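You operate a simulated robot arm through the tools that you are given. There is no shell and no other tool.

The job below is to be done with a simulated robot arm. You get a single attempt, and the scene is never put back.

## Task
Water the white plant pot on the plant saucer, then stand it back in its place.
Fine: put the can back; leave the other plant dry. Set down upright: what you pick out, watering can.

The check looks at the end state, three seconds after you hand in, the way a careful person would. Anything else that was tipped, shoved, dropped, spilled or broken makes it a failure.

## Robot
A 6-joint arm with a two-finger gripper, fixed in place. Base frame: the origin is on the floor under the middle of its stand, x ahead of it, y to its left, z up. Readings come in cm, rad, newtons and seconds.
It reaches about 157.2 cm from its shoulder. Its first joint turns from -2.897 to 2.897 rad. Payload 2.45 kg.
The TCP is the grasp point between the finger pads, 2 cm short of the fingertips. In the tool frame z runs along the fingers and y along their closing line. The gripper opens to 14 cm; its body begins 16.8 cm behind the TCP.
Orientation is told as [roll, pitch, yaw] about the base's x, y, z axes, in that order, counted from this pose: with the fingers straight down and closing along the base's y, the tool's x points along the base's -x, its y along +y and its z along -z.

## Interface
- The arm moves only by the tool servo_tool. Its argument "commands" is a list of rows, each a list of 7 numbers: the shift along the tool's x, y, z in cm, then the turn, a rotation vector about the tool's x, y, z in degrees, then the closure, from 0 (fully open) to 1 (shut). In form: [[tx, ty, tz, wx, wy, wz, jaw], ...]. A call has 1 to 20 rows; each row is the pose to reach, as a shift and turn from the pose commanded when the call began, along the tool's axes at that moment. Each row takes 0.2 s and may step no farther than 5 cm and 0.15 rad from the row before; otherwise, or with a gripper value out of range, the whole call is refused. A pose out of reach is approached as far as the arm can. The call stops where the force on the tool passes 40 N (or 10 N more than at its start, if that is more) or the arm is blocked; 0.2 s more then pass. Each finger travels about 4.5 cm/s and halts on what it meets, pressing with about 41 N; the grip force reading is that of the motor and also rises with nothing between the fingers. The clock runs only during rows and for 0.2 s after the last one: add rows that repeat a pose to give the fingers time. It gives the time, the measured TCP pose, the force on the tool (base axes), the opening and the grip force at its end, in the units of the frame above (readings bear some noise), with the torque about the TCP (base axes, N m) and any sound that the robot's microphone picked up.
- Cameras (640 x 400 px; columns grow to the right, rows downward): "scene" is fixed at [5.01, 65.16, 174.05]; the picture's right is [-0.48, -0.87, 0.00], its down [-0.45, 0.25, -0.85] and it looks along [0.75, -0.41, -0.52] (base axes); focal length 314 px, centre (320, 200). "wrist" rides on the gripper at [7.8, 1.1, -20.9] in the tool frame; the picture's right is [-0.14, 0.99, 0.00], its down [-0.92, -0.13, -0.37] and it looks along [-0.37, -0.05, 0.93] (tool axes); focal length 280 px, centre (320, 200).
- capture(camera): a new picture of that camera. No time passes.
- locate(camera, pixels): for up to 12 pixels [column, row] of the newest picture of that camera ("zoom" is the newest enlarged one), the place [x, y, z] in the base frame of the surface seen there, good to about 0.3 cm, but the place of the scene camera against the robot may be out by one fixed shift of up to 1.8 cm in any direction. No time passes.
- close_up(camera, box): a new picture of the part [left, top, right, bottom] of that camera's present view, enlarged. No time passes.
- sign_off(): hands the job in; it is judged then, once.

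Leave the gripper open and the arm clear of the work at the hand-in unless told otherwise.

The tools are called after "Emit:" as name(argument=value, ...) on one line, values as JSON. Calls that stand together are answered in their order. servo_tool: Moves the arm, as the interface text tells. Its arguments: {"type":"object","properties":{"commands":{"type":"array","items":{"type":"array","items":{"type":"number"}}}},"required":["commands"]} The other tools are called the same way: capture (camera) takes a picture; locate (camera, pixels) gives the place of the surface under pixels of a picture; close_up (camera, box) takes an enlarged picture of a part of a camera's view; sign_off () hands the job in.

At the start:

```text
t: 0.0
tool_pos: [55.56, 11.08, 140.55]
ee_rot: [0.0, 0.0, -0.001]
force: [-0.6, 0.2, -0.2]
ft_torque: [-0.01, -0.01, 0.0]
finger_gap: 14.01
grasp_force: 0.1
```

scene: 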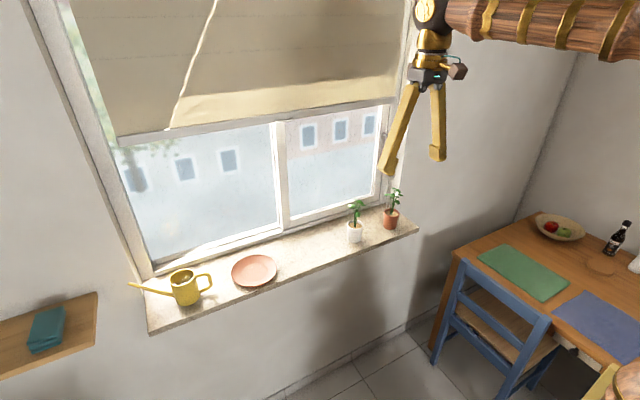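
wrist: 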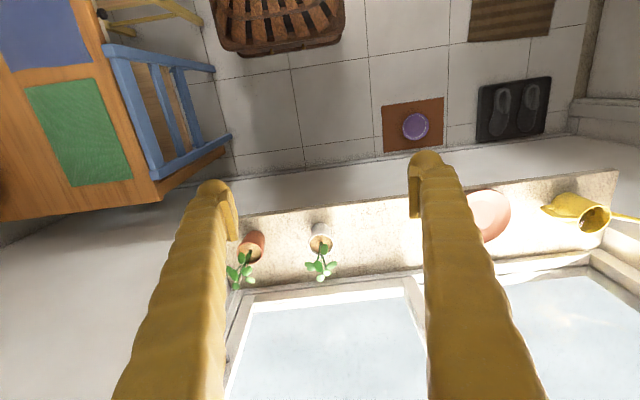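

I see a window sill with a yellow watering can (about 185,287), a terracotta saucer (254,270), a white pot with a plant (355,230) and a terracotta pot (391,215). I will take close-ups of the sill first.

Emit:
close_up(camera="scene", box=[120, 240, 300, 350])

Emit:
close_up(camera="scene", box=[300, 170, 440, 260])

Emit:
capture(camera="scene")

Emit:
capture(camera="wrist")

```text
3.56 times, centred on (210, 295) of scene
```

zoom: 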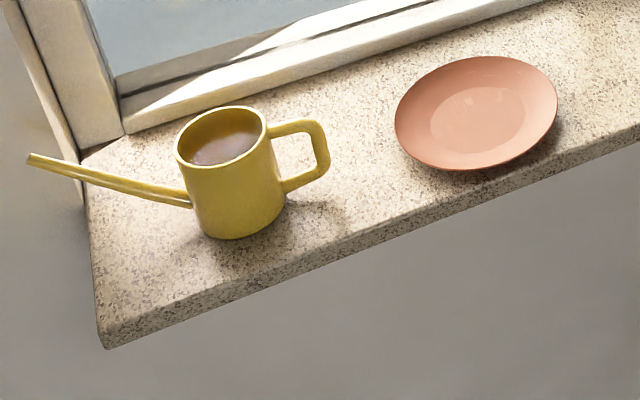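

```text
4.44 times, centred on (370, 215) of scene
```

zoom: 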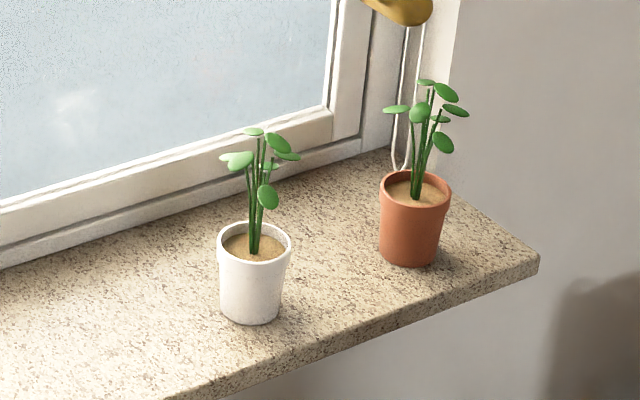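

```text
taken
```

scene: 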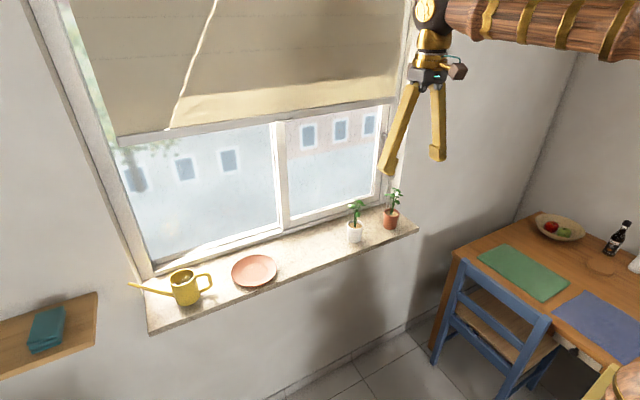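

```text
taken
```

wrist: 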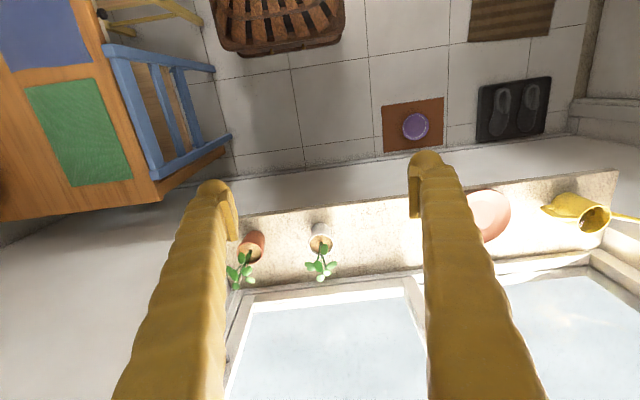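

The can's spout points away from the saucer and it holds brownish water. Now I read positions of the objects in the scene picture.

Emit:
locate(camera="scene", pixels=[[131, 284], [186, 304], [178, 273], [195, 275], [211, 278], [208, 291], [233, 272], [276, 268], [254, 258], [254, 286], [254, 270], [150, 333]])

Emit:
locate(camera="scene", pixels=[[348, 223], [363, 223], [355, 227], [355, 242], [383, 209], [399, 211], [391, 213], [391, 228], [417, 232], [156, 280], [280, 237], [385, 205]])

Emit:
locate(camera="wrist", pixels=[[320, 229], [320, 244], [311, 243], [330, 243], [322, 264], [253, 236], [250, 252], [490, 214], [594, 219], [562, 205], [630, 217], [547, 207]])

```text
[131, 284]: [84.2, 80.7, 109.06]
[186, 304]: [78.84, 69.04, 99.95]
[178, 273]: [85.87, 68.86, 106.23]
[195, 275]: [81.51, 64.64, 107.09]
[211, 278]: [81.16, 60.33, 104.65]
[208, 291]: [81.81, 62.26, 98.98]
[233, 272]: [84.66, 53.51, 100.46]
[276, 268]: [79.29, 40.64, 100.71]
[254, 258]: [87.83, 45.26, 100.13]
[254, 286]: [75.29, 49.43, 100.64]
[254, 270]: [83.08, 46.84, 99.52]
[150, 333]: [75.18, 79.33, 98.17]
```

```text
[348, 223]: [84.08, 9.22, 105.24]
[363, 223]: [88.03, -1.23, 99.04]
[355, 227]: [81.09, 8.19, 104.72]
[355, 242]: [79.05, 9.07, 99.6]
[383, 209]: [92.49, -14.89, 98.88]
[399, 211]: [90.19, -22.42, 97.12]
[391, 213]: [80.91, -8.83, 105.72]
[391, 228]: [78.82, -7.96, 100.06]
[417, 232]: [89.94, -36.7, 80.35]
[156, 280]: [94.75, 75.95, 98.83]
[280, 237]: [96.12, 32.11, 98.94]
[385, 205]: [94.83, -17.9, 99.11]
```

```text
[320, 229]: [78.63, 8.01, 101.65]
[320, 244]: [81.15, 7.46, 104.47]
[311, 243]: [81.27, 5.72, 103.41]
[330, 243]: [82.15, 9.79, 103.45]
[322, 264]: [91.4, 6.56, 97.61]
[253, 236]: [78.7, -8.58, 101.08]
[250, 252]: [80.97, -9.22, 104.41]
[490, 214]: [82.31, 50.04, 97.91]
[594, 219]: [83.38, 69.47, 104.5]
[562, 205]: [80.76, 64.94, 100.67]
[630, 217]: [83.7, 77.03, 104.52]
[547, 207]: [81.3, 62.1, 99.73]
```

The sill surface is near z≈98 at x 75–96; the white pot sits near (82, 7.5), the red one near (81, -9), the saucer near (82, 48), the can near (82, 67). I'll move the wrist camera lower and tilt it forward to see the pots from nearer.

Emit:
servo_tool(commands=[[-0.73, -0.5, 3.75, 0, -5, 0, 0], [-1.47, -1.0, 7.5, 0, -10, 0, 0], [-2.2, -1.5, 11.25, 0, -15, 0, 0], [-2.93, -2.0, 15.0, 0, -20, 0, 0], [-3.67, -2.5, 18.75, 0, -25, 0, 0], [-4.4, -3.0, 22.5, 0, -30, 0, 0], [-4.4, -3.0, 22.5, 0, -30, 0, 0]])

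Emit:
capture(camera="wrist")

```text
t: 1.6
tool_pos: [59.97, 7.8, 117.88]
ee_rot: [0.0, -0.527, -0.002]
force: [-0.3, -0.2, 1.8]
ft_torque: [-0.01, -0.02, -0.03]
finger_gap: 14.0
grasp_force: 0.2
```

```text
taken
```

wrist: 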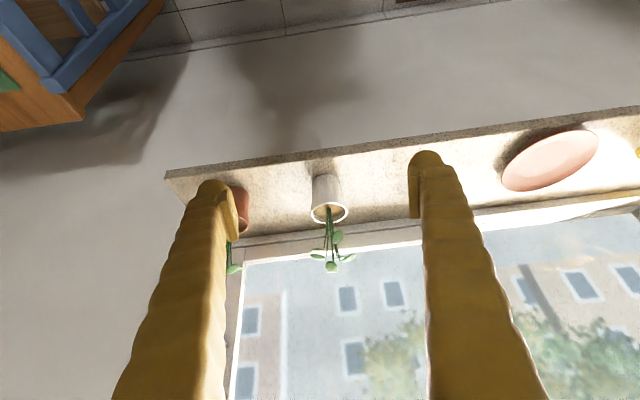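

The wrist now sees the white pot (pixel 327,195), upside down in the picture. I'll read the pot's outline and take a close-up.

Emit:
locate(camera="wrist", pixels=[[327, 178], [327, 190], [327, 200], [315, 190], [340, 190], [329, 213], [330, 245], [345, 257], [317, 255], [331, 266], [300, 205], [370, 200]])

Emit:
close_up(camera="wrist", box=[230, 140, 430, 280])

```text
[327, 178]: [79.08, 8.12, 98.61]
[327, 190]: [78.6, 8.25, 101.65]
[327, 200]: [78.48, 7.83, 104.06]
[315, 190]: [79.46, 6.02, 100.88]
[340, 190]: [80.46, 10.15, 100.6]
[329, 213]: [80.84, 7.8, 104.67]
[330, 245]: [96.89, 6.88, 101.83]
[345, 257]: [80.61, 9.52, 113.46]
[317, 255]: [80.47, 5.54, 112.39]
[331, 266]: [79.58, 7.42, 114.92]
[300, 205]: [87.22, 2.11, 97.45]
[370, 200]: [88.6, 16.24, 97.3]
```

```text
2.86 times, centred on (330, 210) of wrist
```

zoom: 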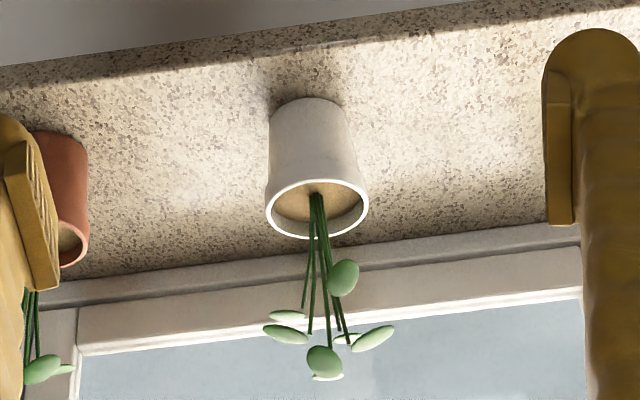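

I'll read the rim's left, right, near and far edges, the base, and the leaves from the enlarged picture.

Emit:
locate(camera="zoom", pixels=[[268, 200], [366, 200], [317, 183], [325, 235], [305, 101], [275, 115], [340, 112], [342, 275], [285, 335], [375, 335], [325, 360], [318, 210]])

Emit:
locate(camera="zoom", pixels=[[200, 180], [450, 150], [290, 90], [130, 150], [65, 150], [70, 225], [288, 314], [348, 338]])

```text
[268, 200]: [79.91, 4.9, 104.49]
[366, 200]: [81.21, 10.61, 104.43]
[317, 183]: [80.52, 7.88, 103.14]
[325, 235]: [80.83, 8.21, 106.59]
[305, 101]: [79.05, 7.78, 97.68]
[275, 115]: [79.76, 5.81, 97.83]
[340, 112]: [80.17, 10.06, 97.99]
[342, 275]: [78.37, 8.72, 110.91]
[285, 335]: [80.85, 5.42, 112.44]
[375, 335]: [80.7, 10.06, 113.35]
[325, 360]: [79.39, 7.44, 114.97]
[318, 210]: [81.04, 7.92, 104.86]
```

```text
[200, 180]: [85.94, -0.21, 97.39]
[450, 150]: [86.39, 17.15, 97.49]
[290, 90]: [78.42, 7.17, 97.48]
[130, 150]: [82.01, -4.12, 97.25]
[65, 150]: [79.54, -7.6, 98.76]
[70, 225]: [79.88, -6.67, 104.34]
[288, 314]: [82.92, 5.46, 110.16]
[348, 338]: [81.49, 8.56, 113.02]
```

The pot's axis is near (81.0, 7.9), its rim at z≈104.5 with a radius of 3 cm, and the sill at z≈97.4; the leaves only start above z≈110. I'll turn the fingers nearly level (pitch 80°) in front of the sill at about (62, 7.9, 102).

Emit:
servo_tool(commands=[[0.9, 0, 2.12, 0, -7.14, 0, 0], [1.79, 0, 4.25, 0, -14.28, 0, 0], [2.69, 0, 6.37, 0, -21.43, 0, 0], [3.58, 0, 8.49, 0, -28.57, 0, 0], [4.48, 0, 10.61, 0, -35.71, 0, 0], [5.37, 0, 12.74, 0, -42.86, 0, 0], [6.27, 0, 14.86, 0, -50, 0, 0], [6.27, 0, 14.86, 0, -50, 0, 0]])

Emit:
capture(camera="wrist")

Emit:
capture(camera="scene")

```text
t: 3.4
tool_pos: [74.34, 9.39, 109.89]
ee_rot: [-0.017, -1.394, 0.017]
force: [0.0, 0.5, -0.2]
ft_torque: [0.0, 0.0, -0.05]
finger_gap: 13.98
grasp_force: 0.1
out of reach, approached as far as the arm can: row 3, 4, 5, 6, 7, 8
```

```text
taken
```

wrist: 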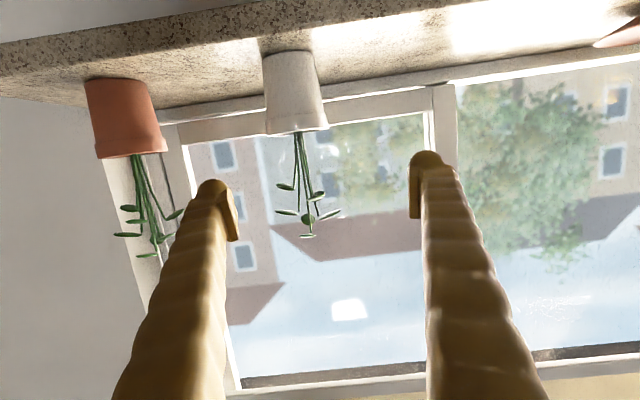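

```text
taken
```

scene: 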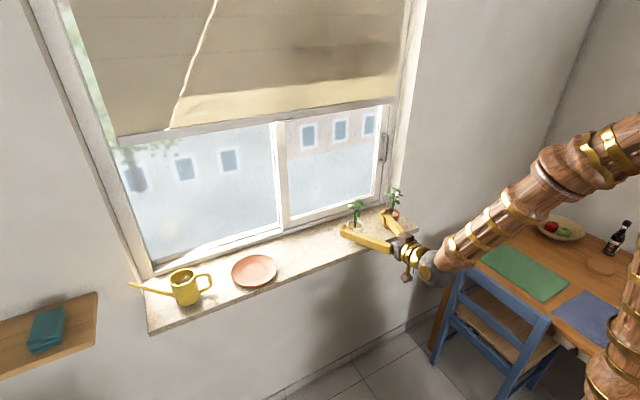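

The arm couldn't reach that folded pose and stopped at (74.3, 9.4, 109.9), clear of both plants (fingers are at either side of and in front of the white plant). I'll send a null row to learn what pose the controller is counting from.

Emit:
servo_tool(commands=[[0, 0, 0, 0, 0, 0, 0]])

```text
t: 3.8
tool_pos: [74.28, 9.49, 109.91]
ee_rot: [-0.027, -1.392, 0.027]
force: [-0.9, 0.0, -0.2]
ft_torque: [-0.03, 0.06, 0.02]
finger_gap: 14.02
grasp_force: 0.1
```

The reference is the pose it actually reached. I'll back off to a pitch of 60° (more comfortable for the arm) and centre on the pot's y at about (72, 7.9, 110).

Emit:
servo_tool(commands=[[0.13, -0.5, -0.76, 0, 6.67, 0, 0], [0.27, -1.0, -1.5, 0, 13.33, 0, 0], [0.4, -1.55, -2.27, 0, 20, 0, 0], [0.4, -1.55, -2.27, 0, 20, 0, 0]])

Emit:
capture(camera="wrist")

```text
t: 4.8
tool_pos: [71.89, 7.74, 109.54]
ee_rot: [0.0, -1.048, -0.002]
force: [0.1, -0.1, -0.5]
ft_torque: [-0.01, 0.03, -0.02]
finger_gap: 14.0
grasp_force: 0.1
```

```text
taken
```

wrist: 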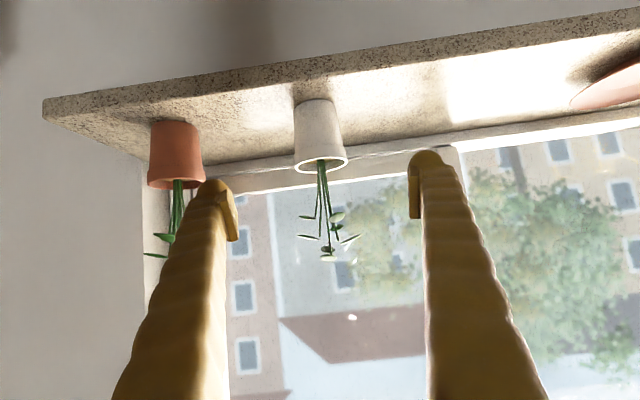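

Good pose. I'll read the pot's sides and base once more from here to fix its axis.

Emit:
locate(camera="wrist", pixels=[[298, 150], [344, 150], [320, 130], [299, 120], [336, 118], [296, 164], [346, 164], [312, 101], [322, 175], [321, 163], [320, 150], [250, 120]])

Emit:
close_up(camera="wrist", box=[240, 80, 400, 180])

```text
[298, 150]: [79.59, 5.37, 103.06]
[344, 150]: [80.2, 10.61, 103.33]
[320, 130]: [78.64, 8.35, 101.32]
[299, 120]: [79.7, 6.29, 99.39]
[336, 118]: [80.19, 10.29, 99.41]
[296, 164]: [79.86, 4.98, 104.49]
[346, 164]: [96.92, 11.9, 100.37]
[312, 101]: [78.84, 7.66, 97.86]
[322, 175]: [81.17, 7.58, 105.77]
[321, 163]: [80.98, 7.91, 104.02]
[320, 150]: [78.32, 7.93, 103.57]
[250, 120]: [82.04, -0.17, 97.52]
```

```text
4.00 times, centred on (320, 130) of wrist
```

zoom: 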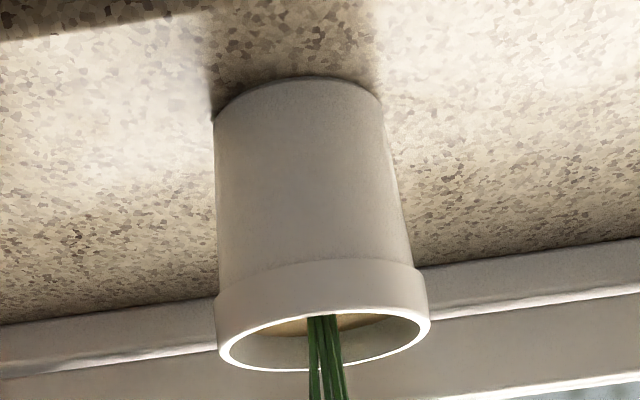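

The pot has a collar from z≈103.2 up; below it the wall is about 2.5 cm in radius, with the axis at (81.0, 8.0). I'll advance the open fingers around it to TCP (81, 8, 101), below the collar.

Emit:
servo_tool(commands=[[0.56, 0.05, 2.43, 0, 0, 0, 0], [1.12, 0.1, 4.85, 0, 0, 0, 0], [1.69, 0.15, 7.28, 0, 0, 0, 0], [2.25, 0.2, 9.7, 0, 0, 0, 0], [2.81, 0.25, 12.13, 0, 0, 0, 0], [2.81, 0.25, 12.13, 0, 0, 0, 0]])

Emit:
capture(camera="wrist")

Emit:
close_up(camera="scene", box=[300, 170, 440, 260])

```text
t: 6.2
tool_pos: [81.03, 7.74, 100.9]
ee_rot: [0.0, -1.045, 0.0]
force: [0.2, -0.2, 0.6]
ft_torque: [-0.03, -0.02, 0.0]
finger_gap: 14.01
grasp_force: 0.0
```

```text
taken
```

wrist: 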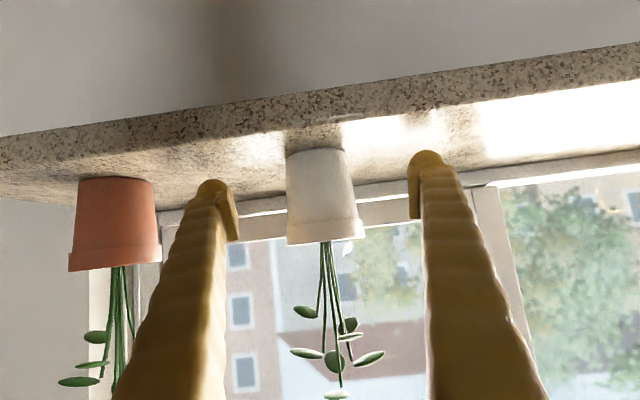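

```text
4.44 times, centred on (370, 215) of scene
```

zoom: 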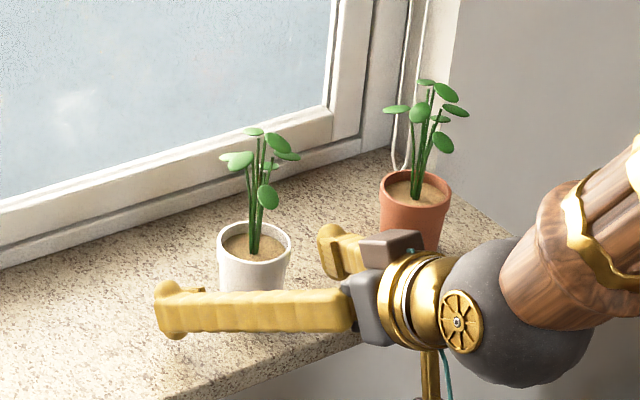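

The fingers straddle the pot evenly (pads at columns 238 and 409, pot centred at ~322). I'll close gently now, without moving.

Emit:
servo_tool(commands=[[0, 0, 0, 0, 0, 0, 0.2], [0, 0, 0, 0, 0, 0, 0.4], [0, 0, 0, 0, 0, 0, 0.52], [0, 0, 0, 0, 0, 0, 0.58], [0, 0, 0, 0, 0, 0, 0.62], [0, 0, 0, 0, 0, 0, 0.66], [0, 0, 0, 0, 0, 0, 0.7], [0, 0, 0, 0, 0, 0, 0.8], [0, 0, 0, 0, 0, 0, 1], [0, 0, 0, 0, 0, 0, 1], [0, 0, 0, 0, 0, 0, 1]])

Emit:
capture(camera="wrist")

```text
t: 8.6
tool_pos: [80.94, 7.74, 100.76]
ee_rot: [-0.003, -1.048, -0.002]
force: [0.2, 0.5, 0.4]
ft_torque: [-0.02, 0.02, 0.02]
finger_gap: 5.49
grasp_force: 41.2
```

```text
taken
```

wrist: 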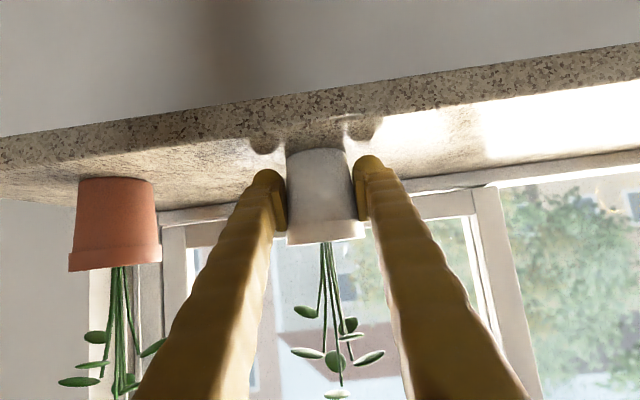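

The grip holds at 5.49 cm with 41 N; the pot hasn't moved in view. I'll lift straight up, gently, 12 cm.

Emit:
servo_tool(commands=[[-0.43, 0, -0.25, 0, 0, 0, 1], [-0.87, 0, -0.5, 0, 0, 0, 1], [-1.73, 0, -1.0, 0, 0, 0, 1], [-3.03, 0, -1.75, 0, 0, 0, 1], [-4.76, 0, -2.75, 0, 0, 0, 1], [-6.93, 0, -4.0, 0, 0, 0, 1], [-8.66, 0, -5.0, 0, 0, 0, 1], [-9.96, 0, -5.75, 0, 0, 0, 1], [-10.39, 0, -6.0, 0, 0, 0, 1], [-10.39, 0, -6.0, 0, 0, 0, 1]])

Emit:
capture(camera="wrist")

Emit:
capture(camera="scene")

```text
t: 10.8
tool_pos: [81.0, 7.73, 112.78]
ee_rot: [-0.001, -1.046, -0.003]
force: [0.1, 0.5, -2.0]
ft_torque: [0.01, -0.03, -0.02]
finger_gap: 5.44
grasp_force: 40.6
```

```text
taken
```

wrist: 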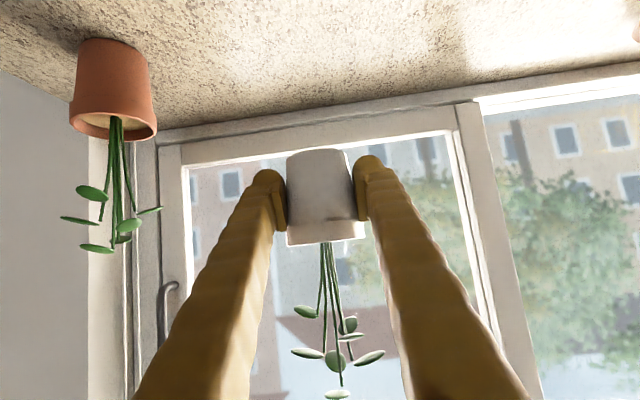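

```text
taken
```

scene: 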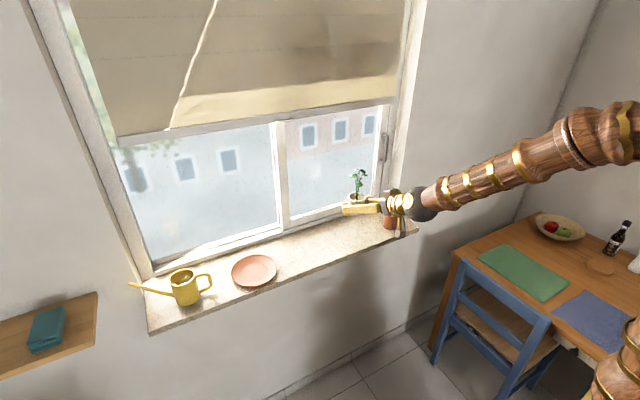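

The pot is held (about 2 N of weight). I'll carry it along the sill towards y≈30, a bit higher, and look at the saucer from there.

Emit:
servo_tool(commands=[[-0.1, 1.5, -0.4, 0, 0, 0, 1], [-0.25, 4, -1.0, 0, 0, 0, 1], [-0.4, 7, -1.6, 0, 0, 0, 1], [-0.55, 10, -2.2, 0, 0, 0, 1], [-0.7, 13, -2.8, 0, 0, 0, 1], [-0.85, 16, -3.3, 0, 0, 0, 1], [-1.0, 19, -3.7, 0, 0, 0, 1], [-1.1, 21.3, -4.0, 0, 0, 0, 1], [-1.1, 22.3, -4.1, 0, 0, 0, 1], [-1.1, 22.3, -4.1, 0, 0, 0, 1]])

Emit:
capture(camera="wrist")

Emit:
capture(camera="scene")

```text
t: 13.0
tool_pos: [78.04, 29.89, 115.75]
ee_rot: [0.001, -1.048, -0.002]
force: [0.0, -0.7, -2.5]
ft_torque: [0.01, 0.05, 0.0]
finger_gap: 5.42
grasp_force: 40.8
```

```text
taken
```

wrist: 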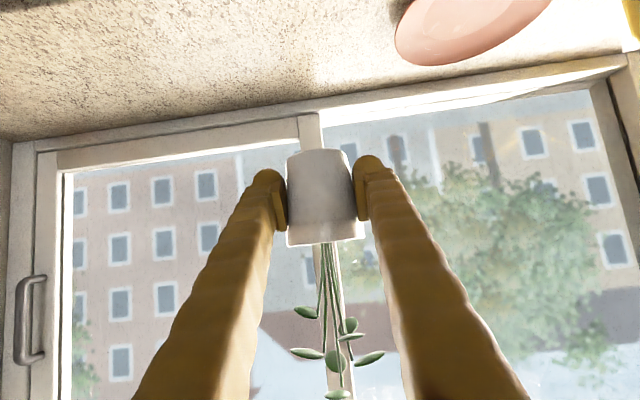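

```text
taken
```

scene: 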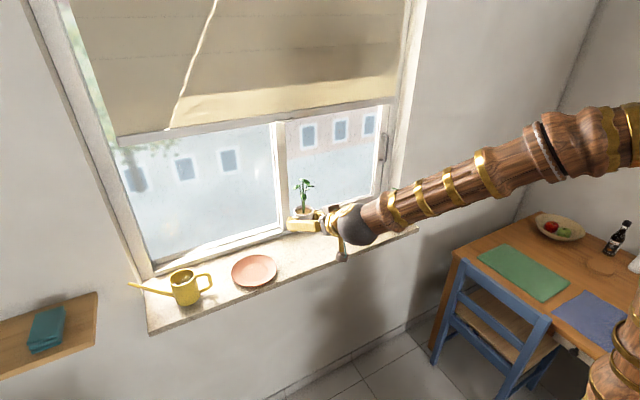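

The saucer shows at the top of the wrist picture (396–550, 0–65). I'll read several points of its rim and floor in both pictures to find its centre and the scene camera's shift.

Emit:
locate(camera="wrist", pixels=[[397, 35], [405, 55], [430, 64], [470, 58], [510, 40], [535, 22], [547, 8], [402, 15], [412, 3], [460, 20], [480, 5], [380, 60]])

Emit:
close_up(camera="scene", box=[215, 240, 295, 300])

```text
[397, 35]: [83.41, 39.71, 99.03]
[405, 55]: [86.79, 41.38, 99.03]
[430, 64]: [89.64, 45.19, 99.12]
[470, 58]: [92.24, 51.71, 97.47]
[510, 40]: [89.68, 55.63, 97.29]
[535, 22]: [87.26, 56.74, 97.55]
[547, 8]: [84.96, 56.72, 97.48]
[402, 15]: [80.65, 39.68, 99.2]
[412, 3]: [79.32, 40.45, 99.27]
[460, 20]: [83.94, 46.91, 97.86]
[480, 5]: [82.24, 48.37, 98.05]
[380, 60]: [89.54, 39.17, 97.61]
```

```text
6.67 times, centred on (255, 270) of scene
```

zoom: 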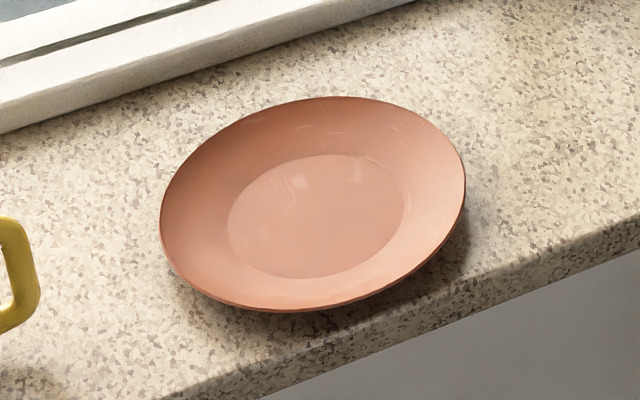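

I'll read the rim all round from this enlarged scene picture, plus the flat floor's edges.

Emit:
locate(camera="zoom", pixels=[[163, 230], [463, 180], [325, 99], [300, 307], [215, 135], [430, 130], [200, 290], [420, 265], [230, 225], [402, 205], [320, 158], [305, 274]])

Emit:
locate(camera="zoom", pixels=[[316, 216], [520, 100], [90, 180], [540, 200]])

```text
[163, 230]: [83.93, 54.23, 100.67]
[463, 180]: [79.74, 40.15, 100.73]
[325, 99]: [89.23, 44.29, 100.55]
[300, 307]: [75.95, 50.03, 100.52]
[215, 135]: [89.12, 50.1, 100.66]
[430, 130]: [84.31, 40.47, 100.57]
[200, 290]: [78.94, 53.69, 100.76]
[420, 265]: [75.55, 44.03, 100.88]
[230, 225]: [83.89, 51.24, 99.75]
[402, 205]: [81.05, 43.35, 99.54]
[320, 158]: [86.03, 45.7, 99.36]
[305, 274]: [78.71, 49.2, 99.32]
```

```text
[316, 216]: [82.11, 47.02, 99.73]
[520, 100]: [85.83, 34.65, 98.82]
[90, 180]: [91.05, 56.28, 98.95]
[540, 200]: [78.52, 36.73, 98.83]
```

The saucer's centre works out to about (82.3, 47.0), its floor z≈98.05, its rim z≈99.1 (the scene camera reads about 1.45 too high in z, little shift in x, y). I'll carry the pot over the saucer at the same height.

Emit:
servo_tool(commands=[[-0.15, 1.2, 0.26, 0, 0, 0, 1], [-0.45, 3.6, 0.78, 0, 0, 0, 1], [-0.85, 6.8, 1.47, 0, 0, 0, 1], [-1.25, 10, 2.16, 0, 0, 0, 1], [-1.63, 13.1, 2.83, 0, 0, 0, 1], [-1.93, 15.5, 3.34, 0, 0, 0, 1], [-2.1, 16.8, 3.62, 0, 0, 0, 1], [-2.13, 17.1, 3.69, 0, 0, 0, 1], [-2.13, 17.1, 3.69, 0, 0, 0, 1]])

Emit:
capture(camera="wrist")

Emit:
capture(camera="scene")

```text
t: 15.0
tool_pos: [82.25, 47.21, 115.87]
ee_rot: [0.001, -1.048, -0.003]
force: [1.1, 0.5, -1.8]
ft_torque: [0.01, 0.0, 0.03]
finger_gap: 5.43
grasp_force: 41.1
```

```text
taken
```

wrist: 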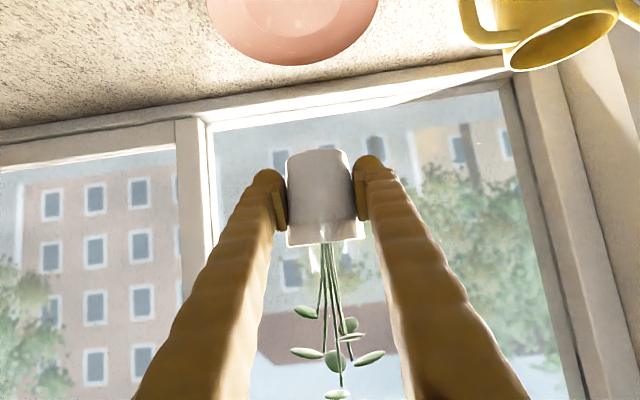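

```text
taken
```

scene: 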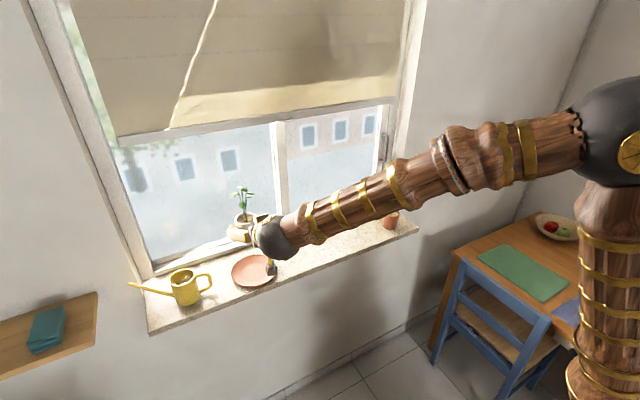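

Above the saucer, I can see its far rim (208–377, up to row 65) and the can at the top right. I'll read these to refine the centre and the can's place.

Emit:
locate(camera="wrist", pixels=[[210, 12], [225, 38], [255, 57], [295, 64], [335, 53], [360, 33], [375, 8], [290, 20], [290, 34], [340, 8]])

Emit:
locate(camera="wrist", pixels=[[462, 15], [470, 38], [500, 43], [510, 67], [560, 58], [610, 20], [555, 15], [525, 5], [590, 5], [560, 35], [615, 10]])

```text
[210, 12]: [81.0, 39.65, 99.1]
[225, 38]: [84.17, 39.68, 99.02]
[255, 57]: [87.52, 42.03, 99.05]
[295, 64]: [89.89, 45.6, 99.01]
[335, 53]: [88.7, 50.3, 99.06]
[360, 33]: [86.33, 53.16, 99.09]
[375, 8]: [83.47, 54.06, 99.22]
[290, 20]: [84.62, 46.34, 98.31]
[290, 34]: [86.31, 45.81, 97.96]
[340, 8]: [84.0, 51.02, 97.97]
```

```text
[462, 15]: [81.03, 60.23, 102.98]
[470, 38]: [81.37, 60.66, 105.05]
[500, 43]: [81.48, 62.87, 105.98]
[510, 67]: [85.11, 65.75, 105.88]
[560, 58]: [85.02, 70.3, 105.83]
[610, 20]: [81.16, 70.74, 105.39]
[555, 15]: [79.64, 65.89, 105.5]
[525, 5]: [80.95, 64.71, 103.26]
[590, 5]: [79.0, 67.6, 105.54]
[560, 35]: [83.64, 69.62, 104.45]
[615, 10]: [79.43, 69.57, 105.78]
```

The circle fit again gives the saucer centre at (82.3, 47.05), so the pot is centred. I'll lower to about 0.3 cm above where it should touch (TCP z≈101.75).

Emit:
servo_tool(commands=[[1.3, -0.05, 0.75, 0, 0, 0, 1], [3.46, -0.1, 2.0, 0, 0, 0, 1], [6.06, -0.15, 3.5, 0, 0, 0, 1], [8.66, -0.15, 5.0, 0, 0, 0, 1], [10.39, -0.15, 6.0, 0, 0, 0, 1], [11.43, -0.15, 6.6, 0, 0, 0, 1], [12.04, -0.15, 6.95, 0, 0, 0, 1], [12.23, -0.15, 7.06, 0, 0, 0, 1], [12.23, -0.15, 7.06, 0, 0, 0, 1]])

Emit:
capture(camera="wrist")

Emit:
close_up(camera="scene", box=[180, 190, 320, 310])

```text
t: 17.0
tool_pos: [82.17, 47.0, 101.78]
ee_rot: [-0.001, -1.048, 0.0]
force: [-0.7, -1.1, -1.6]
ft_torque: [0.04, 0.07, 0.02]
finger_gap: 5.4
grasp_force: 41.1
```

```text
taken
```

wrist: 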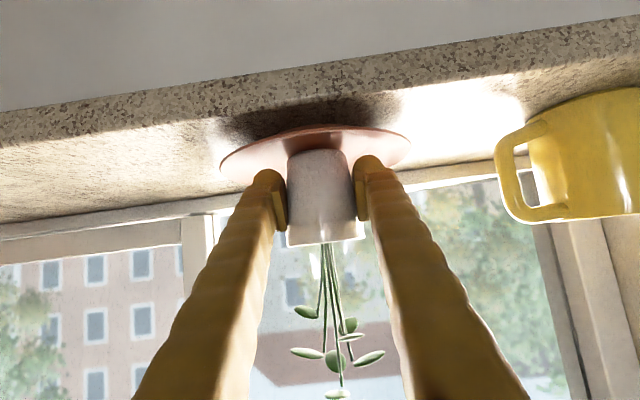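

```text
3.33 times, centred on (250, 250) of scene
```

zoom: 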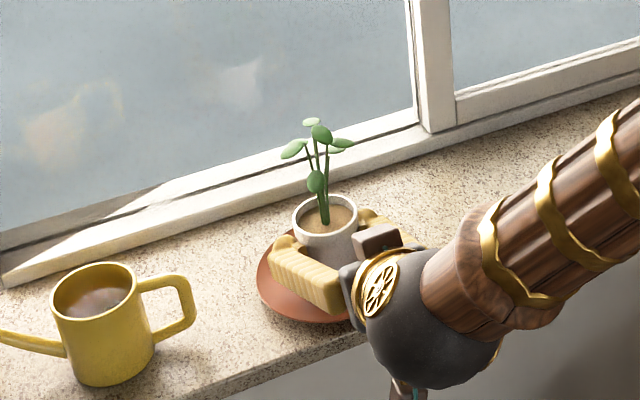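

The pot hangs just over the saucer's middle with the fingers well clear of its rim. I'll lower another 0.3 cm in small steps and read the force.

Emit:
servo_tool(commands=[[0.09, 0, 0.05, 0, 0, 0, 1], [0.17, 0, 0.1, 0, 0, 0, 1], [0.26, 0, 0.15, 0, 0, 0, 1], [0.26, 0, 0.15, 0, 0, 0, 1]])

```text
t: 18.0
tool_pos: [82.34, 47.04, 101.36]
ee_rot: [0.0, -1.046, -0.002]
force: [1.2, -0.2, -1.3]
ft_torque: [-0.01, 0.0, 0.01]
finger_gap: 5.4
grasp_force: 40.7
```

Still about the pot's weight on the tool (-1.3 N). I'll lower another 0.2 cm.

Emit:
servo_tool(commands=[[0.09, 0, 0.05, 0, 0, 0, 1], [0.17, 0, 0.1, 0, 0, 0, 1], [0.17, 0, 0.1, 0, 0, 0, 1]])

Emit:
close_up(camera="wrist", box=[200, 90, 440, 260])

```text
t: 18.8
tool_pos: [82.31, 46.98, 101.27]
ee_rot: [0.002, -1.051, -0.005]
force: [-3.6, 2.3, 26.2]
ft_torque: [-0.02, -0.1, 0.02]
finger_gap: 5.42
grasp_force: 40.6
```

```text
2.35 times, centred on (320, 175) of wrist
```

zoom: 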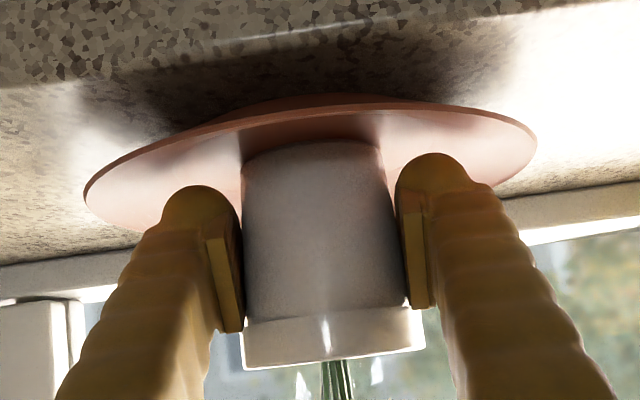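

The pot has touched down: +26 N on the tool. I'll ease up by 0.1 cm to relieve the press, then open only to about 8 cm so that the fingers stay above the saucer.

Emit:
servo_tool(commands=[[-0.06, 0, -0.04, 0, 0, 0, 1], [-0.1, 0, -0.06, 0, 0, 0, 1], [-0.1, 0, -0.06, 0, 0, 0, 0.55], [-0.1, 0, -0.06, 0, 0, 0, 0.48], [-0.1, 0, -0.06, 0, 0, 0, 0.43], [-0.1, 0, -0.06, 0, 0, 0, 0.43], [-0.1, 0, -0.06, 0, 0, 0, 0.43]])

Emit:
capture(camera="wrist")

```text
t: 20.4
tool_pos: [82.25, 46.93, 101.39]
ee_rot: [-0.002, -1.047, -0.002]
force: [-0.1, -0.1, -0.6]
ft_torque: [0.01, 0.0, 0.01]
finger_gap: 7.98
grasp_force: 0.1
```

```text
taken
```

wrist: 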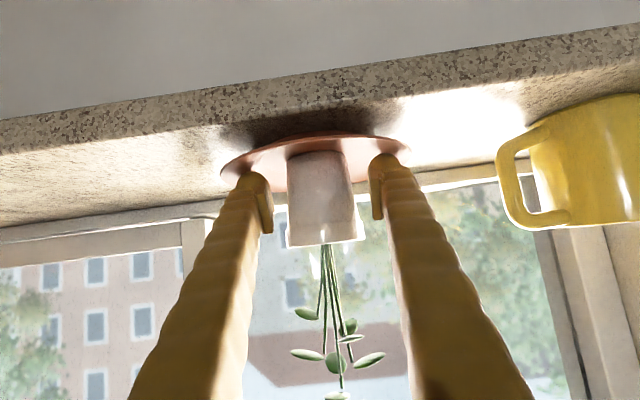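

The pot stands alone on the saucer. I'll back straight out along the fingers by 18 cm, keeping the jaw as it is until clear.

Emit:
servo_tool(commands=[[0, 0, -1.5, 0, 0, 0, 0.43], [0, 0, -4, 0, 0, 0, 0.43], [0, 0, -7, 0, 0, 0, 0.43], [0, 0, -10.5, 0, 0, 0, 0.43], [0, 0, -14, 0, 0, 0, 0.43], [0, 0, -17, 0, 0, 0, 0.43], [0, 0, -18, 0, 0, 0, 0.43], [0, 0, -18, 0, 0, 0, 0.43]])

Emit:
capture(camera="wrist")

Emit:
close_up(camera="scene", box=[120, 190, 320, 330])

```text
t: 22.2
tool_pos: [66.91, 46.96, 110.34]
ee_rot: [0.0, -1.048, -0.003]
force: [0.1, -0.5, 0.4]
ft_torque: [-0.02, 0.01, -0.01]
finger_gap: 7.97
grasp_force: 0.0
```

```text
taken
```

wrist: 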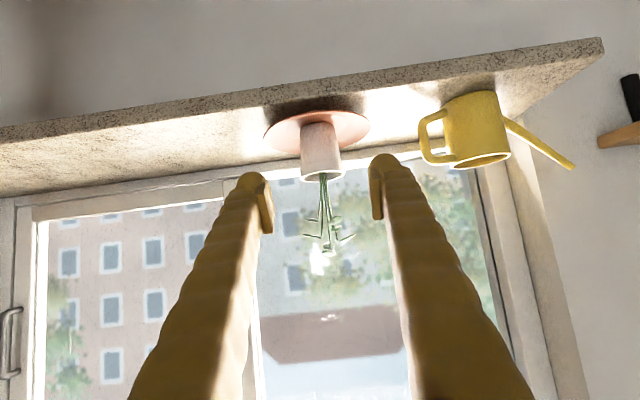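

```text
2.86 times, centred on (220, 260) of scene
```

zoom: 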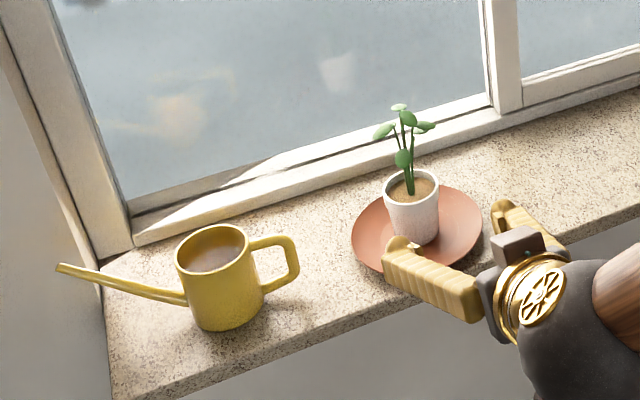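

The pot stands well in the middle of the saucer. Next is the can: I'll raise the arm and turn the fingers straight down at about (63, 52, 134) to look at it from above.

Emit:
servo_tool(commands=[[-2.35, 0.6, -1.94, 0, 7.5, 0, 0.3], [-4.7, 1.2, -3.88, 0, 15, 0, 0.2], [-7.05, 1.9, -5.8, 0, 22.5, 0, 0.1], [-9.4, 2.5, -7.75, 0, 30, 0, 0], [-11.75, 3.1, -9.7, 0, 37.5, 0, 0], [-14.1, 3.8, -11.6, 0, 45, 0, 0], [-16.45, 4.4, -13.6, 0, 52.5, 0, 0], [-18.8, 5, -15.5, 0, 60, 0, 0], [-18.8, 5, -15.5, 0, 60, 0, 0]])

Emit:
capture(camera="wrist")

```text
t: 24.2
tool_pos: [62.52, 52.01, 134.24]
ee_rot: [0.0, 0.0, -0.001]
force: [0.1, 0.1, 0.6]
ft_torque: [0.01, 0.01, 0.0]
finger_gap: 14.02
grasp_force: 0.0
```

```text
taken
```

wrist: 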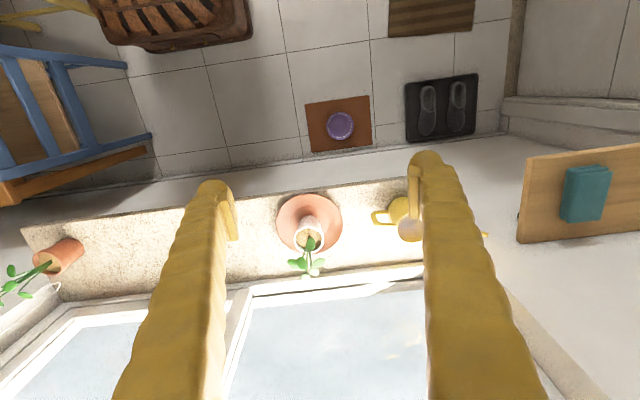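

Now I'll yaw the hand 90° so the fingers will close along x, moving above the can at about (80, 60, 130).

Emit:
servo_tool(commands=[[-1.64, 0.73, 0.36, 0, 0, -8.18, 0], [-3.27, 1.45, 0.73, 0, 0, -16.36, 0], [-4.91, 2.18, 1.09, 0, 0, -24.55, 0], [-6.55, 2.91, 1.45, 0, 0, -32.73, 0], [-8.18, 3.64, 1.82, 0, 0, -40.91, 0], [-9.82, 4.36, 2.18, 0, 0, -49.09, 0], [-11.45, 5.09, 2.55, 0, 0, -57.27, 0], [-13.09, 5.82, 2.91, 0, 0, -65.45, 0], [-14.73, 6.55, 3.27, 0, 0, -73.64, 0], [-16.36, 7.27, 3.64, 0, 0, -81.82, 0], [-18, 8, 4, 0, 0, -90, 0], [-18, 8, 4, 0, 0, -90, 0]])

Emit:
capture(camera="wrist")

Emit:
capture(camera="scene")

```text
t: 26.8
tool_pos: [80.77, 59.97, 130.45]
ee_rot: [-0.001, -0.001, 1.571]
force: [0.2, 0.4, -0.2]
ft_torque: [-0.01, -0.01, 0.02]
finger_gap: 13.99
grasp_force: 0.1
```

```text
taken
```

wrist: 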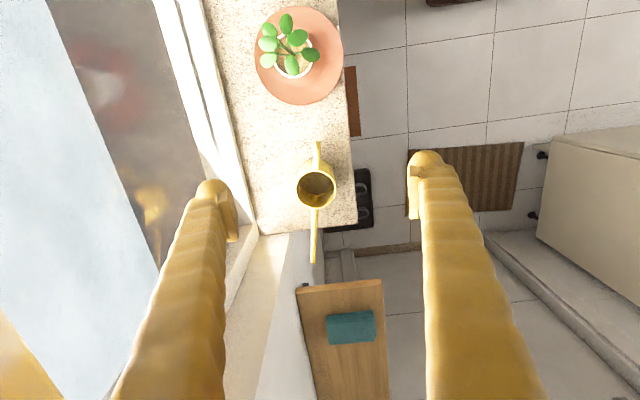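

```text
taken
```

scene: 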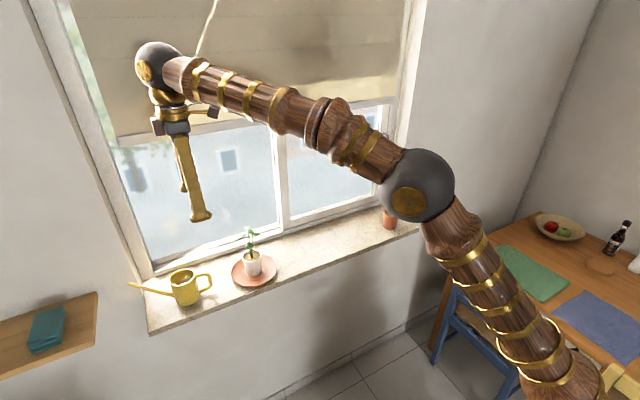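

Excellent view of the can from above at (317,187). I'll enlarge it and read rim, handle, spout tip, and water level.

Emit:
close_up(camera="wrist", box=[240, 130, 400, 270])

```text
2.86 times, centred on (320, 200) of wrist
```

zoom: 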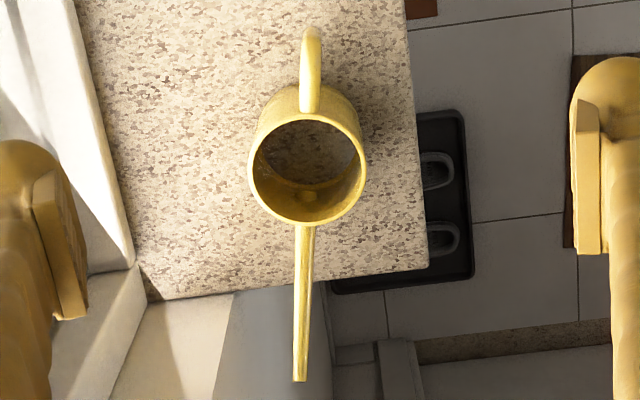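

Emit:
locate(camera="zoom", pixels=[[251, 170], [364, 170], [307, 117], [302, 223], [262, 135], [355, 130], [311, 30], [310, 70], [299, 377], [304, 230], [302, 300], [300, 350]])

Emit:
locate(camera="zoom", pixels=[[307, 150], [290, 160], [330, 160], [307, 180], [310, 197], [265, 195], [300, 100], [285, 95], [200, 280], [420, 265], [200, 100], [110, 200]])

```text
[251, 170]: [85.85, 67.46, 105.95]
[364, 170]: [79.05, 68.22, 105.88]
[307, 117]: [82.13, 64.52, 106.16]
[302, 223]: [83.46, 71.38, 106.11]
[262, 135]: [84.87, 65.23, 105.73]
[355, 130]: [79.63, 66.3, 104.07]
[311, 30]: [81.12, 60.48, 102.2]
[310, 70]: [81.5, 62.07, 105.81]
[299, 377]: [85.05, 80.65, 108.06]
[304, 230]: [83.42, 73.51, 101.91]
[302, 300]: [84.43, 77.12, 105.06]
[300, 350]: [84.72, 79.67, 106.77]
```

```text
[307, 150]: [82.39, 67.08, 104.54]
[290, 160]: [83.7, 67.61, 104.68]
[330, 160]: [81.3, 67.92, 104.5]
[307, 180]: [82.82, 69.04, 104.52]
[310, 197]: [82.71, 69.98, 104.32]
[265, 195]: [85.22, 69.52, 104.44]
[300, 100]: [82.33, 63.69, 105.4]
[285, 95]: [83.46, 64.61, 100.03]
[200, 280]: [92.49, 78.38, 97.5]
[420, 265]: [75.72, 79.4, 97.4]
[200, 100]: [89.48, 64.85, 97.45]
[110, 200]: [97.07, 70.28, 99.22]
```

The can: rim centre (82.5, 67.9), radius 3.45, rim z=106.0, water z≈104.5, spout tip (85.05, 80.65, 108.1), so the spout points 11.3° off +y toward +x. I'll turn the hand to match that (yaw 78.7°) and come nearer, with the jaw pre-closed to about 11 cm.

Emit:
servo_tool(commands=[[-1.44, -0.34, 1.82, 0, 0, 3.77, 0.1], [-2.89, -0.69, 3.63, 0, 0, 7.53, 0.214], [-4.33, -1.03, 5.45, 0, 0, 11.3, 0.214], [-4.33, -1.03, 5.45, 0, 0, 11.3, 0.214]])

Emit:
capture(camera="wrist")

```text
t: 27.8
tool_pos: [81.73, 64.23, 124.97]
ee_rot: [0.001, 0.0, 1.372]
force: [-0.5, 0.1, 0.5]
ft_torque: [0.06, 0.02, -0.04]
finger_gap: 11.0
grasp_force: 0.0
```

```text
taken
```

wrist: 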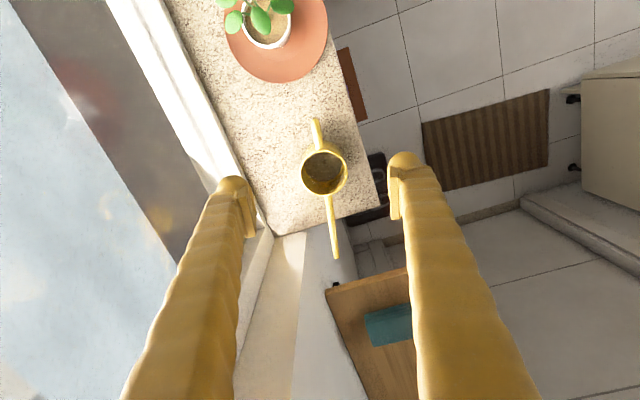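

The spout now lies exactly in the hand's plane. I'll re-read the can's rim and tip from this nearer view.

Emit:
close_up(camera="wrist", box=[260, 100, 400, 270])

```text
2.35 times, centred on (330, 185) of wrist
```

zoom: 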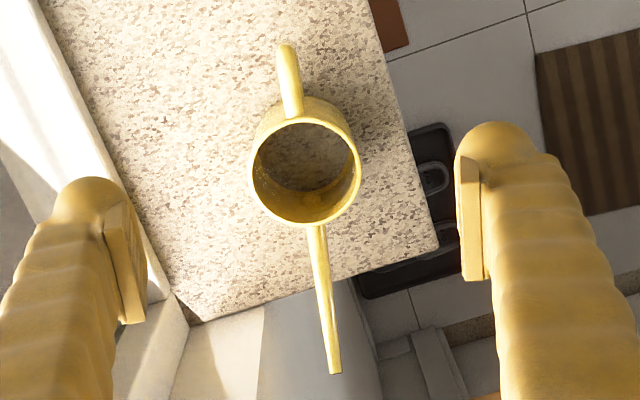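

Emit:
locate(camera="zoom", pixels=[[251, 170], [360, 170], [298, 120], [313, 223], [265, 135], [350, 145], [285, 47], [292, 85], [334, 370], [320, 260], [305, 155], [300, 180]])

```text
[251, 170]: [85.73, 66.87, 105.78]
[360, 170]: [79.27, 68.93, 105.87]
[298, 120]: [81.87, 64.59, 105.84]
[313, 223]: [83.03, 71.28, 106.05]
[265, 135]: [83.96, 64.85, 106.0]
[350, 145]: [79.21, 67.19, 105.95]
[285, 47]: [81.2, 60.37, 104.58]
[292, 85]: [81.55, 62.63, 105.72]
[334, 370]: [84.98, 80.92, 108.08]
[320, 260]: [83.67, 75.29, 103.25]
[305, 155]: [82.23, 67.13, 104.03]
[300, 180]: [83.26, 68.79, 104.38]
```

Centre confirmed at (82.48, 67.92). Now I'll lean the hand 15° back toward the handle side (so it stays away from the plant when pouring) while descending to z≈115.5.

Emit:
servo_tool(commands=[[0, 0, 2.4, 0, -3.75, 0, 0.214], [0, 0, 4.8, 0, -7.5, 0, 0.214], [0, 0, 7.2, 0, -11.25, 0, 0.214], [0, 0, 9.5, 0, -15, 0, 0.214], [0, 0, 9.5, 0, -15, 0, 0.214]])

Emit:
capture(camera="wrist")

Emit:
close_up(camera="scene", box=[100, 140, 340, 320])

```text
t: 29.0
tool_pos: [81.66, 64.3, 115.66]
ee_rot: [0.0, -0.264, 1.374]
force: [0.2, 0.6, 0.3]
ft_torque: [0.02, 0.02, 0.01]
finger_gap: 11.01
grasp_force: 0.0
```

```text
taken
```

wrist: 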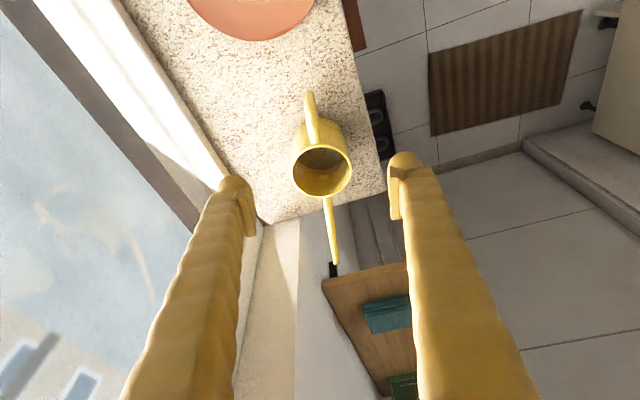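

```text
2.22 times, centred on (220, 230) of scene
```

zoom: 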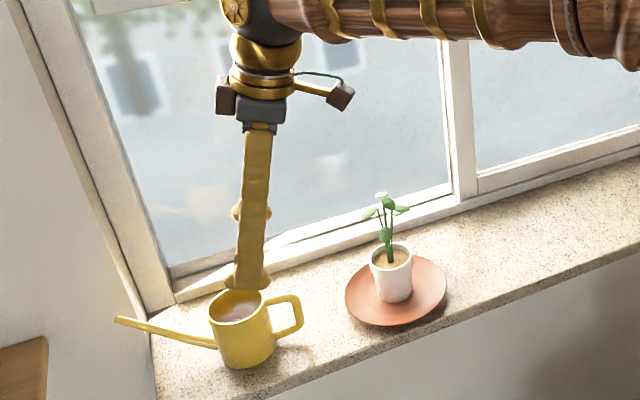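

The hand leans back as planned, fingers either side of the can. I'll go down along the fingers 14.1 cm to put the grasp point at (82.5, 67.9, 102).

Emit:
servo_tool(commands=[[0, -0.03, 3, 0, 0, 0, 0.214], [0, -0.06, 6, 0, 0, 0, 0.214], [0, -0.08, 9, 0, 0, 0, 0.214], [0, -0.1, 11.5, 0, 0, 0, 0.214], [0, -0.1, 13.2, 0, 0, 0, 0.214], [0, -0.1, 14.1, 0, 0, 0, 0.214], [0, -0.1, 14.1, 0, 0, 0, 0.214]])

Emit:
capture(camera="wrist")

Emit:
close_up(camera="scene", box=[100, 140, 340, 320])

```text
t: 30.6
tool_pos: [82.67, 67.91, 101.63]
ee_rot: [-0.001, -0.263, 1.374]
force: [-0.3, 0.5, -0.5]
ft_torque: [-0.06, -0.02, -0.02]
finger_gap: 11.01
grasp_force: 0.2
```

```text
taken
```

wrist: 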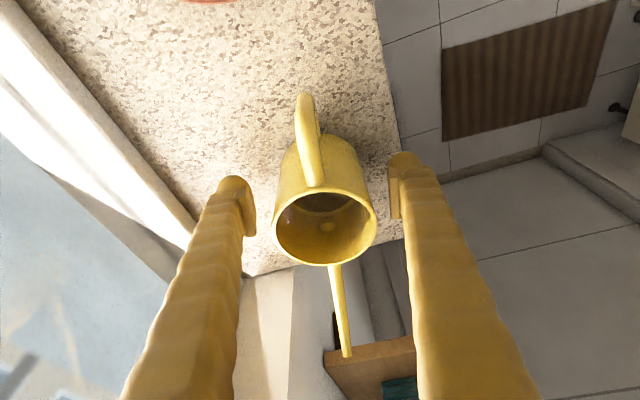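

```text
2.22 times, centred on (220, 230) of scene
```

zoom: 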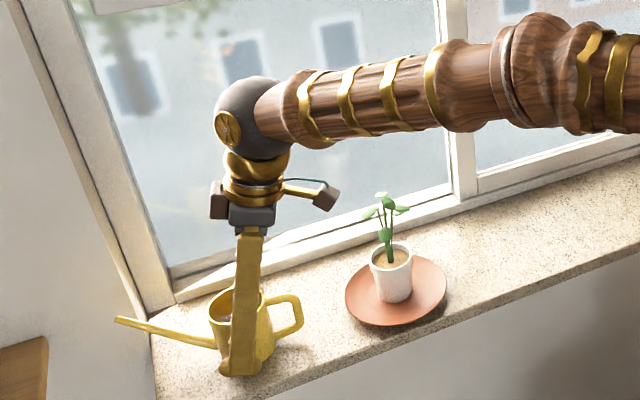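

The can's rim (columns 271–376) is centred between the pads (256 and 391). I'll close on it gently.

Emit:
servo_tool(commands=[[0, 0, 0, 0, 0, 0, 0.35], [0, 0, 0, 0, 0, 0, 0.44], [0, 0, 0, 0, 0, 0, 0.48], [0, 0, 0, 0, 0, 0, 0.52], [0, 0, 0, 0, 0, 0, 0.56], [0, 0, 0, 0, 0, 0, 0.7], [0, 0, 0, 0, 0, 0, 1], [0, 0, 0, 0, 0, 0, 1], [0, 0, 0, 0, 0, 0, 1]])

Emit:
capture(camera="wrist")

```text
t: 32.6
tool_pos: [82.66, 67.99, 101.81]
ee_rot: [0.0, -0.261, 1.373]
force: [-0.3, 0.7, 2.7]
ft_torque: [-0.01, -0.09, 0.07]
finger_gap: 7.47
grasp_force: 41.1
```

```text
taken
```

wrist: 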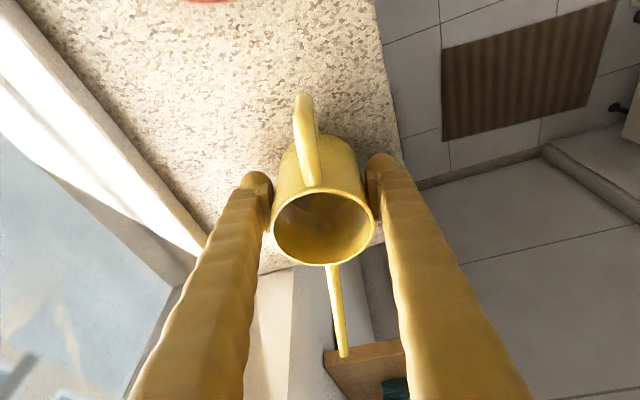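

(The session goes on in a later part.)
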